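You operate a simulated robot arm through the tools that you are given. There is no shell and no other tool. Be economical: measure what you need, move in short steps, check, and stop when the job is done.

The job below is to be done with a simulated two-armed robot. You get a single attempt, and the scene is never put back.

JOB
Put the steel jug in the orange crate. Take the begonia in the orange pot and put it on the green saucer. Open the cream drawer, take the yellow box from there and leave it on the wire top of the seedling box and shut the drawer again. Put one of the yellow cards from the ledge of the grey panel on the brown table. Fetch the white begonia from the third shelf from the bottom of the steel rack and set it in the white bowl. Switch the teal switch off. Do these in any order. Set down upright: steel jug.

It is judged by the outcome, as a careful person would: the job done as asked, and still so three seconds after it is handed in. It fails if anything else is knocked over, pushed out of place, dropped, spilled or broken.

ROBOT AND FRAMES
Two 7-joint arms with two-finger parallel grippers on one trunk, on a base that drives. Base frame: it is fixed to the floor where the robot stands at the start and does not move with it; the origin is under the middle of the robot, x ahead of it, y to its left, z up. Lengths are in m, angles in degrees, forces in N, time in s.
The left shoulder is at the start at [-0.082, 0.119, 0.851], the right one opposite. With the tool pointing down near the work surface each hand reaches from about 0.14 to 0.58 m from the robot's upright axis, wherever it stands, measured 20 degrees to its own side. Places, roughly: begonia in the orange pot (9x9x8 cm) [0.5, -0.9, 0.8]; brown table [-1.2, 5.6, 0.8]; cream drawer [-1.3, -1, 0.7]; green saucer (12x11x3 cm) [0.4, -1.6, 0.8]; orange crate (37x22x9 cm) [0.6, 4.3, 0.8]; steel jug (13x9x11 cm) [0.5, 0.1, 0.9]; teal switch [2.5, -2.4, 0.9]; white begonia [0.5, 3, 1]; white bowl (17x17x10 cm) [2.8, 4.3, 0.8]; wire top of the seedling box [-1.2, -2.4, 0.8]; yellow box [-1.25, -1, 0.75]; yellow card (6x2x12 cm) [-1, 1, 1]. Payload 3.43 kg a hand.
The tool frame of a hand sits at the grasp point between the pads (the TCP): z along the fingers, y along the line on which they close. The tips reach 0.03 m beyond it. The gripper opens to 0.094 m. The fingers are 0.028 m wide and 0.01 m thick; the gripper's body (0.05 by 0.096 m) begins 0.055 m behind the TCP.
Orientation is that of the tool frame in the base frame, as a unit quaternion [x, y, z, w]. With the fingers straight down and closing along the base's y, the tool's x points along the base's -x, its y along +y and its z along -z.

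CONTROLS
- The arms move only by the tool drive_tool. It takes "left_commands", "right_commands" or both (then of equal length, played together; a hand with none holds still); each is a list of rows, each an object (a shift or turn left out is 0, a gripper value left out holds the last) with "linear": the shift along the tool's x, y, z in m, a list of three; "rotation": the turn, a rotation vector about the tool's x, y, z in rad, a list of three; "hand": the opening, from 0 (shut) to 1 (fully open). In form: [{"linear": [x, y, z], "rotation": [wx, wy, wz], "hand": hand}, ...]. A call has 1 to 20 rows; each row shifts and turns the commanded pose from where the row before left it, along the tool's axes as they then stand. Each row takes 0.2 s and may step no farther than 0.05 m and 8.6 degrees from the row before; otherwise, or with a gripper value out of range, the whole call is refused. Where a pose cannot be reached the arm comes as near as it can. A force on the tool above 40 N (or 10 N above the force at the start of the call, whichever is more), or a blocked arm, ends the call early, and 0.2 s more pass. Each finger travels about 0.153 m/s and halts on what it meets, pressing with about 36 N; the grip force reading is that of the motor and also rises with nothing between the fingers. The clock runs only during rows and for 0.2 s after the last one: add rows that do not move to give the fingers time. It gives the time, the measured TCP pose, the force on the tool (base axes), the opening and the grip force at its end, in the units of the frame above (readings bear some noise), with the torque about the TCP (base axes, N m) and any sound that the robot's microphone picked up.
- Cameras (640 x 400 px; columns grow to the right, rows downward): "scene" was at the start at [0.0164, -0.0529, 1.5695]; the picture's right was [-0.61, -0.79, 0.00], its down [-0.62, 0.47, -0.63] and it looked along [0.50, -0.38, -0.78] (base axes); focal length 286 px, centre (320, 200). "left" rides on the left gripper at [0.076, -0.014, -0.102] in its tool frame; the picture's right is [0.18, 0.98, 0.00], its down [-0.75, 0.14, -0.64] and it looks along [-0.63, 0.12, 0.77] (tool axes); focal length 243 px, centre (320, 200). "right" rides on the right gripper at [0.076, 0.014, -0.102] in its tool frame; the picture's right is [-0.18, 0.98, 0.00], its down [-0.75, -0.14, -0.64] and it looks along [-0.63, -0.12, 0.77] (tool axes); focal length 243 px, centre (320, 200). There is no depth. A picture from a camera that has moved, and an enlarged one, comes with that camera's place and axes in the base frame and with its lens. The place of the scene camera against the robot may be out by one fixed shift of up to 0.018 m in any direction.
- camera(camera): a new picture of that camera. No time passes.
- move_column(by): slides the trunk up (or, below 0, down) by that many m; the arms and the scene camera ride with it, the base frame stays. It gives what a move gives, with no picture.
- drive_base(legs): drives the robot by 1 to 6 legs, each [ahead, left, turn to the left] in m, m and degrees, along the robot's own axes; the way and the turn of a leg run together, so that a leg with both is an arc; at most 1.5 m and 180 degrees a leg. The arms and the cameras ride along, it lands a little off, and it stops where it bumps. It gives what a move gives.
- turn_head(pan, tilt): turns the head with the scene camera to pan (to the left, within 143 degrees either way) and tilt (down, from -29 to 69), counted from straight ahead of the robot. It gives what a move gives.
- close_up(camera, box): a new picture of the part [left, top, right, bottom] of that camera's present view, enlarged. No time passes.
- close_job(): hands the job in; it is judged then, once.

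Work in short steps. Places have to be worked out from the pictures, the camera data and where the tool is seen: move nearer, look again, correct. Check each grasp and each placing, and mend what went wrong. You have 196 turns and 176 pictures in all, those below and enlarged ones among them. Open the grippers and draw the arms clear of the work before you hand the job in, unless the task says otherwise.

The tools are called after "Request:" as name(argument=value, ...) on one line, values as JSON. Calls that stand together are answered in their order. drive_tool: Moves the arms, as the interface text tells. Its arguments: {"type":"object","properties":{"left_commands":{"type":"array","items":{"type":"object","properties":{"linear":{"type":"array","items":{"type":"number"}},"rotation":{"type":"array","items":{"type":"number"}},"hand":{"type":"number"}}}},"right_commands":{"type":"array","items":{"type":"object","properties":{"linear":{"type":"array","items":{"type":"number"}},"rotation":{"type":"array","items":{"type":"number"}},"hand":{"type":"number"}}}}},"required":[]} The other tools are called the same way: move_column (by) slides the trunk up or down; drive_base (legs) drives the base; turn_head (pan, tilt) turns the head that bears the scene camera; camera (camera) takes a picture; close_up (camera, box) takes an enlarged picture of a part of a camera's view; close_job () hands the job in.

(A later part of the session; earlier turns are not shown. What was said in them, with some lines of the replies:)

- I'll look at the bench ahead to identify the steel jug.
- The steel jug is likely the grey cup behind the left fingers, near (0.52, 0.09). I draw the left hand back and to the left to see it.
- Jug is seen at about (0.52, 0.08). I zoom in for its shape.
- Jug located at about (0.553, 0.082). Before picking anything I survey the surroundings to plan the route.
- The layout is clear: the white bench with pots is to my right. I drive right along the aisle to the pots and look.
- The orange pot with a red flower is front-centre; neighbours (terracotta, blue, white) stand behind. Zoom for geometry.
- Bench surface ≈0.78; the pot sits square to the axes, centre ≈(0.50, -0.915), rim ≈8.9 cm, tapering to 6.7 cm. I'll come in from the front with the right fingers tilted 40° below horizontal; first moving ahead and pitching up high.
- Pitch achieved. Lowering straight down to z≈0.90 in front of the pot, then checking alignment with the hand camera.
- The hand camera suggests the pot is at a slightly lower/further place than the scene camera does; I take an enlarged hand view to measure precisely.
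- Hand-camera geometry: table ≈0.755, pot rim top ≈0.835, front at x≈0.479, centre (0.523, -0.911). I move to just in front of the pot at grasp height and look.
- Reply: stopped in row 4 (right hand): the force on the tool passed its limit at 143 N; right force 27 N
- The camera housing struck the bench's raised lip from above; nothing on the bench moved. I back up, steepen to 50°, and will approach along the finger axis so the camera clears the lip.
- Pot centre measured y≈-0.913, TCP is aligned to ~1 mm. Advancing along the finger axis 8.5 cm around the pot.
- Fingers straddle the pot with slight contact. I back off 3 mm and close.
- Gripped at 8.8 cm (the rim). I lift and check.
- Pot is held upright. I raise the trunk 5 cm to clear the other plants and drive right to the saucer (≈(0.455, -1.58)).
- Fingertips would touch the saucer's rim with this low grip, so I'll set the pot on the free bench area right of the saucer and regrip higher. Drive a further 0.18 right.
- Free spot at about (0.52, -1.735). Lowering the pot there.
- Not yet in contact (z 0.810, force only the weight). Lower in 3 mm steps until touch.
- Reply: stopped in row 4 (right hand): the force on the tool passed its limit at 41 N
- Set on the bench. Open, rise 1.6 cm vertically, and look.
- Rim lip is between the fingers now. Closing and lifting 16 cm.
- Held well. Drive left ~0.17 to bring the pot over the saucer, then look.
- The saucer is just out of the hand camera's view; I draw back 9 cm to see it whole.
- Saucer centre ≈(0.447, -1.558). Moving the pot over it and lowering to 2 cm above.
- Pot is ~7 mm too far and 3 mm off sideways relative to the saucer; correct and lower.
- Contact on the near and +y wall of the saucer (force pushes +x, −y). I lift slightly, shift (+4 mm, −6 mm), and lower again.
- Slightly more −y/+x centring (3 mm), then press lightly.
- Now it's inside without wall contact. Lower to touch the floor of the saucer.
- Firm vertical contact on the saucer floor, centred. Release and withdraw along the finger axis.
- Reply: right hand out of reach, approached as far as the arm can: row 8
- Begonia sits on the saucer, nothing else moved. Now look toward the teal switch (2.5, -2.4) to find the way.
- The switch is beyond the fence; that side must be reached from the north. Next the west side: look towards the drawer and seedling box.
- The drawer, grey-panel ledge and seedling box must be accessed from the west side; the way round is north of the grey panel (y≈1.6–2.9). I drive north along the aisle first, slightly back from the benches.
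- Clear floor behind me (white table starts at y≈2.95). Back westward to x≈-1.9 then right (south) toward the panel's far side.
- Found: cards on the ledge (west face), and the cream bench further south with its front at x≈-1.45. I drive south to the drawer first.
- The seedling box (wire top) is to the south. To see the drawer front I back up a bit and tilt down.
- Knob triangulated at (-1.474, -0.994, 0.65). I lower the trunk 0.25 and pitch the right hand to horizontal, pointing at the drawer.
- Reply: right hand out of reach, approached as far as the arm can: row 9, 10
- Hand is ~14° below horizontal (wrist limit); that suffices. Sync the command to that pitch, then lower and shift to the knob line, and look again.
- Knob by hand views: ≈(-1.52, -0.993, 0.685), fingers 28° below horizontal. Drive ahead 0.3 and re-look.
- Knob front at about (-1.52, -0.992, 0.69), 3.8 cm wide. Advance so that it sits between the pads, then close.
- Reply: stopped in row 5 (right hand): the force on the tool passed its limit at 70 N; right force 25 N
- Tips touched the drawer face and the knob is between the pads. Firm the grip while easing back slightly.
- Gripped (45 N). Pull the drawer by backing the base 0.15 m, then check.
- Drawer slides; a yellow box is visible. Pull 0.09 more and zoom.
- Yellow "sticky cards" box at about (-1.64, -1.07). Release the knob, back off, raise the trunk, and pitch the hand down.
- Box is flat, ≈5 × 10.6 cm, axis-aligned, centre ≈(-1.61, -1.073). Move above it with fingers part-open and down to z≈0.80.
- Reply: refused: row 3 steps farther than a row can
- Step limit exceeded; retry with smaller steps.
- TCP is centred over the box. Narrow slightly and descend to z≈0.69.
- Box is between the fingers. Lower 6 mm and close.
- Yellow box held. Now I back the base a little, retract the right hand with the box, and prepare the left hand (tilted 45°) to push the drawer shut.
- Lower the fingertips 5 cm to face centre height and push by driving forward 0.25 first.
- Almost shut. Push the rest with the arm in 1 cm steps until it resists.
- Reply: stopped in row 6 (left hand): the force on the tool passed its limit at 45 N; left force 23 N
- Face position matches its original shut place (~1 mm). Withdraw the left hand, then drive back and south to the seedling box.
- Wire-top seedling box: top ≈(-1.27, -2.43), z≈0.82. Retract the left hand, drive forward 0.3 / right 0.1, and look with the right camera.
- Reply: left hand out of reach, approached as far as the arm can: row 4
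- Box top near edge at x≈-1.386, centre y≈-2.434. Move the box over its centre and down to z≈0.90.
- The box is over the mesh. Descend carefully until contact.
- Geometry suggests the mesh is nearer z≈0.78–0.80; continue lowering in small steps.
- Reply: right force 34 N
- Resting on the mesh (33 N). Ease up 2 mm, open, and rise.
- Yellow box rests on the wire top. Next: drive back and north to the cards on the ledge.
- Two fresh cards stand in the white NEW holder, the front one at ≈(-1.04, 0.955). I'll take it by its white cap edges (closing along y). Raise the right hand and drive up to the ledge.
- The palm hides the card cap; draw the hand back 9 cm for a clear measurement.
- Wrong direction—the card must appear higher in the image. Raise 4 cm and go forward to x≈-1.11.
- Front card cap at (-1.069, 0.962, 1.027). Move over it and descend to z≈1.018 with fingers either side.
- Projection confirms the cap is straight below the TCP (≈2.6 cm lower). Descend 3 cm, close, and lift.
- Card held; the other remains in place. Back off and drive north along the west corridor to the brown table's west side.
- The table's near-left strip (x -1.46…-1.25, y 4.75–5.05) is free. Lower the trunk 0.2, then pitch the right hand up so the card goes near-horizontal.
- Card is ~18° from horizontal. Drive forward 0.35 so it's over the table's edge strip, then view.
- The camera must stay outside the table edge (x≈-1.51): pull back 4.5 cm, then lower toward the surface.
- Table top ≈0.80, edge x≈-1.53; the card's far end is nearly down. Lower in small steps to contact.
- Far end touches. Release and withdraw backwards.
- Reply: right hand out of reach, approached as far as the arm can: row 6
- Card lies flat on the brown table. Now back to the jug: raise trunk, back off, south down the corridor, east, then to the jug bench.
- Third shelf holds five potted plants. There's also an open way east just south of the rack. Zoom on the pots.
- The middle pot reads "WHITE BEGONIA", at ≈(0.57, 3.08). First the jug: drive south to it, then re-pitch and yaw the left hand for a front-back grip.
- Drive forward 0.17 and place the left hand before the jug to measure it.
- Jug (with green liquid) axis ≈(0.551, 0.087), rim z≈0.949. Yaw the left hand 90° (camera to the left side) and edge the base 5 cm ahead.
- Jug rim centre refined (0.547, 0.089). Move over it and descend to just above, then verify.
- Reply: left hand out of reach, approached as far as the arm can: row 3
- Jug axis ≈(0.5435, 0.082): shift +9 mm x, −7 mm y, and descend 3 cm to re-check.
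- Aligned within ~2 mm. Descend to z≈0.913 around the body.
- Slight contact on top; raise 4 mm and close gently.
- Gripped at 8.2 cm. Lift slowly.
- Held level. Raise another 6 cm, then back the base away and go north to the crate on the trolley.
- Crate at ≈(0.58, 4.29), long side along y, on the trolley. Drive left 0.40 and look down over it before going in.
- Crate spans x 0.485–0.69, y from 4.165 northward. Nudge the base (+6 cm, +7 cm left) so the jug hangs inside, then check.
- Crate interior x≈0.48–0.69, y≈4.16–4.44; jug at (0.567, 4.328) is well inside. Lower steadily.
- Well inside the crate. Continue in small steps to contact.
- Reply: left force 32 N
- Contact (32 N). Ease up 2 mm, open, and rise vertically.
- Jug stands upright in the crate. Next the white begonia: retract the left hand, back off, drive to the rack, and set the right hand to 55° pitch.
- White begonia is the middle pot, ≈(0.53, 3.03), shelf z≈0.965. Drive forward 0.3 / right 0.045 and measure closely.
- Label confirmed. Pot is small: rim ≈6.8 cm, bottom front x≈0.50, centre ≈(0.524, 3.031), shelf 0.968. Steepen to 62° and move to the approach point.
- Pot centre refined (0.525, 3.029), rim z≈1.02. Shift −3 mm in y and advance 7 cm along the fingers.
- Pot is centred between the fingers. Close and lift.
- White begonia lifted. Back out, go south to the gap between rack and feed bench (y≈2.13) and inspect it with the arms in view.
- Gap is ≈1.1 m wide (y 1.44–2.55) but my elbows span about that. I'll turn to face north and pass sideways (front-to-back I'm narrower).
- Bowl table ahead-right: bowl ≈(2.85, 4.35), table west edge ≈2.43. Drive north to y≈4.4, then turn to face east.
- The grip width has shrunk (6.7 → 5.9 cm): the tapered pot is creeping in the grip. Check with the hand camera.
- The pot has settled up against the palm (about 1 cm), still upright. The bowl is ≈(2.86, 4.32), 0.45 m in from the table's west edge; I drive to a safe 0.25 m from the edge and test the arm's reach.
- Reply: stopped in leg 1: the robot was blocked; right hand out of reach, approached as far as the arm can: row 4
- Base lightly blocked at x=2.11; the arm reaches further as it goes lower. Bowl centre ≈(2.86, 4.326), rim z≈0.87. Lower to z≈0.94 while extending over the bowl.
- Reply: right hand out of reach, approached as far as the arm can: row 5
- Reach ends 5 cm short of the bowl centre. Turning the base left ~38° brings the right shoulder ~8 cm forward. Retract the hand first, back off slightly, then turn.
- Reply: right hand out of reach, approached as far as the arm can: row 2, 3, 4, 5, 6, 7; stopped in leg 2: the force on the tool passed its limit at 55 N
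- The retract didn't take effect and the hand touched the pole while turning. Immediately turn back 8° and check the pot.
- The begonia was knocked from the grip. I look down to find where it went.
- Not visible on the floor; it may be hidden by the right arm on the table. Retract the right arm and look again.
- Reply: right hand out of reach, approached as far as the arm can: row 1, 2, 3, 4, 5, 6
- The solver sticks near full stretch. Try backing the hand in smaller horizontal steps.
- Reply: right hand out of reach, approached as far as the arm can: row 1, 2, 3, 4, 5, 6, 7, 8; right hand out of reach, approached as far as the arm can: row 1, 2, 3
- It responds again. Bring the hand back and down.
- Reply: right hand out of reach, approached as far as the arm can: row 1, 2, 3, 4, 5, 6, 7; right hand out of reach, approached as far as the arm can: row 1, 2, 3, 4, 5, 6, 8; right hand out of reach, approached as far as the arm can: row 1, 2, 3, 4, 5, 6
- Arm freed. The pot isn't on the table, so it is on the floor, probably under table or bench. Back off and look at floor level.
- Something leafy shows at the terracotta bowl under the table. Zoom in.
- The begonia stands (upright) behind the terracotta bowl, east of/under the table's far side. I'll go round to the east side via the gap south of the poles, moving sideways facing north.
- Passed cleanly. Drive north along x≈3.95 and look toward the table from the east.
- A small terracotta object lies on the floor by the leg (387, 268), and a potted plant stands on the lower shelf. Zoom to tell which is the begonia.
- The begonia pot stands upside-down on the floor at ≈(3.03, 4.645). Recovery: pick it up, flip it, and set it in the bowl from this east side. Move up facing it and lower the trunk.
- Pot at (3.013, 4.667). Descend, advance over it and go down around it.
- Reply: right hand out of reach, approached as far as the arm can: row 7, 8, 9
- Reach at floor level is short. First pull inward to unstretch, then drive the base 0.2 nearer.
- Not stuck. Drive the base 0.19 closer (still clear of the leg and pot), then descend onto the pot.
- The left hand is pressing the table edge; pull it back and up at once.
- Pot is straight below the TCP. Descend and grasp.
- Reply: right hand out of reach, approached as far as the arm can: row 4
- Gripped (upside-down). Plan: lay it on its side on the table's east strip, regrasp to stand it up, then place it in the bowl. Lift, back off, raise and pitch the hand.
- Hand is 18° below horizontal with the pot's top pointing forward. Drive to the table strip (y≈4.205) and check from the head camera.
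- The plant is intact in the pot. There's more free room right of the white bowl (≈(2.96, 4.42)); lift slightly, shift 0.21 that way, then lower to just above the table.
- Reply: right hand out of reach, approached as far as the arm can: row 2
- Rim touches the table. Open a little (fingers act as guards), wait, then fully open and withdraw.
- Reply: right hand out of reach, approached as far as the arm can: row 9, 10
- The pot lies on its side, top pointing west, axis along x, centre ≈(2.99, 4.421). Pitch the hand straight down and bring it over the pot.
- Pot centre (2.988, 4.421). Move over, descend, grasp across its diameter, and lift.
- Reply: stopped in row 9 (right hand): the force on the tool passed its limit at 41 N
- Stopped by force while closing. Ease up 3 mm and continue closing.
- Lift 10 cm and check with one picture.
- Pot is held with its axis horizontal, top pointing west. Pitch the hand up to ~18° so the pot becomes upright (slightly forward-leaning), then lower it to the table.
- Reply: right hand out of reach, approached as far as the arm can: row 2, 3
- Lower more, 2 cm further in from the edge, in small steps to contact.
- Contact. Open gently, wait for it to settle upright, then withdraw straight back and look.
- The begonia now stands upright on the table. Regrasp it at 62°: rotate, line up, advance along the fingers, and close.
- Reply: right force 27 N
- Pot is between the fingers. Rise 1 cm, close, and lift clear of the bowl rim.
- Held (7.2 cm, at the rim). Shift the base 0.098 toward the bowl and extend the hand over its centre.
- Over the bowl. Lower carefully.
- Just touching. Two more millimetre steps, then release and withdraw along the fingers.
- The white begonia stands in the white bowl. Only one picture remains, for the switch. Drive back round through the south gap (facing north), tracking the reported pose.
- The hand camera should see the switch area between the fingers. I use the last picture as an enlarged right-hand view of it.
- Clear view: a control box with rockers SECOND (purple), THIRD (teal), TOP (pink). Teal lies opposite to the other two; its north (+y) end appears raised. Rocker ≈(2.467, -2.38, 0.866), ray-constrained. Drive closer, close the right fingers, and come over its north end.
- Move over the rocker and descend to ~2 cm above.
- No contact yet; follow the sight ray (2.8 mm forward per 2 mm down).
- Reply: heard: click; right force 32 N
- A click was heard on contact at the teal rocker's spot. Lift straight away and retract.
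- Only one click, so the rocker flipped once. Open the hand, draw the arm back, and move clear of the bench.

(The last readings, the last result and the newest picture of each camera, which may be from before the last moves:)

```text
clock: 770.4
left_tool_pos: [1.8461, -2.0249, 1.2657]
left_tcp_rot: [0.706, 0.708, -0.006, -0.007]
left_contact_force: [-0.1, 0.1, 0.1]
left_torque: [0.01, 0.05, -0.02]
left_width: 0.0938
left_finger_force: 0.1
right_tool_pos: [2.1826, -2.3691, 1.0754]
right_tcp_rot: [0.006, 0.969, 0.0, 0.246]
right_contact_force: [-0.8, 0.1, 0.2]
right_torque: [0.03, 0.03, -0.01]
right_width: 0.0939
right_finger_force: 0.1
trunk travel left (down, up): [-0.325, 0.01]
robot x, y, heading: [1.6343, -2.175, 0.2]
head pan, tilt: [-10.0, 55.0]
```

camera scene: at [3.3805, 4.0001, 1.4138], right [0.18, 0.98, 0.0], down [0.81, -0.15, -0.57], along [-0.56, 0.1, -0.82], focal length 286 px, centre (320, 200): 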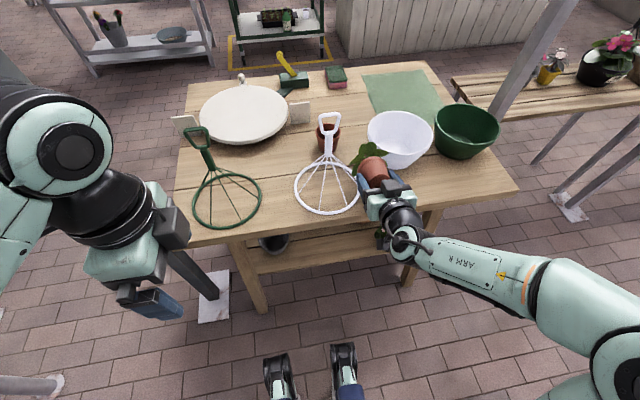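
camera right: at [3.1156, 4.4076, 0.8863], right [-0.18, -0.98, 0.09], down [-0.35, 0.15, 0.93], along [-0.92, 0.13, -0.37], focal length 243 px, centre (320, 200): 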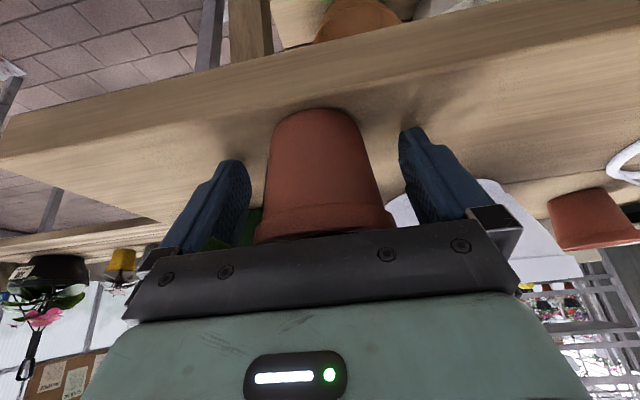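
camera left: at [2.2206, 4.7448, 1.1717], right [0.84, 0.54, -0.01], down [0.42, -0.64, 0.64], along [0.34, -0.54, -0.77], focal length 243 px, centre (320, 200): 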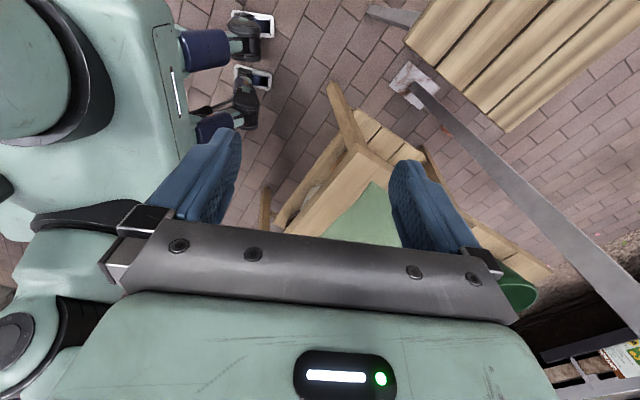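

All parts are done, the hands are open and clear; I hand the job in.

Request:
close_job()

```text
The job is handed in.
```

I did all six parts and handed the job in. I dropped the white begonia on the way, and I could not check the teal switch by eye.

- **Steel jug:** upright in the orange crate, still holding its green liquid.
- **Begonia in the orange pot:** upright on the green saucer.
- **Yellow box:** on the wire top of the seedling box. The cream drawer is shut again.
- **Yellow card:** one of the new cards lies flat on the brown table.
- **White begonia:** upright in the white bowl. On the way I swung the hand into a pole and the plant fell, landing upside-down on the floor. I picked it up and stood it upright, and the plant still looked whole in its pot.
- **Teal switch:** pressed once, and one click was heard. I had no pictures left, so I never saw it afterwards. I took it to be on because it sat the opposite way to the two switches beside it.

I also bumped things a few times: the right hand's camera hit the lip of the pot bench (143 N), the base lightly touched the bowl table, and the left hand pressed that table's edge. I saw nothing moved by these.
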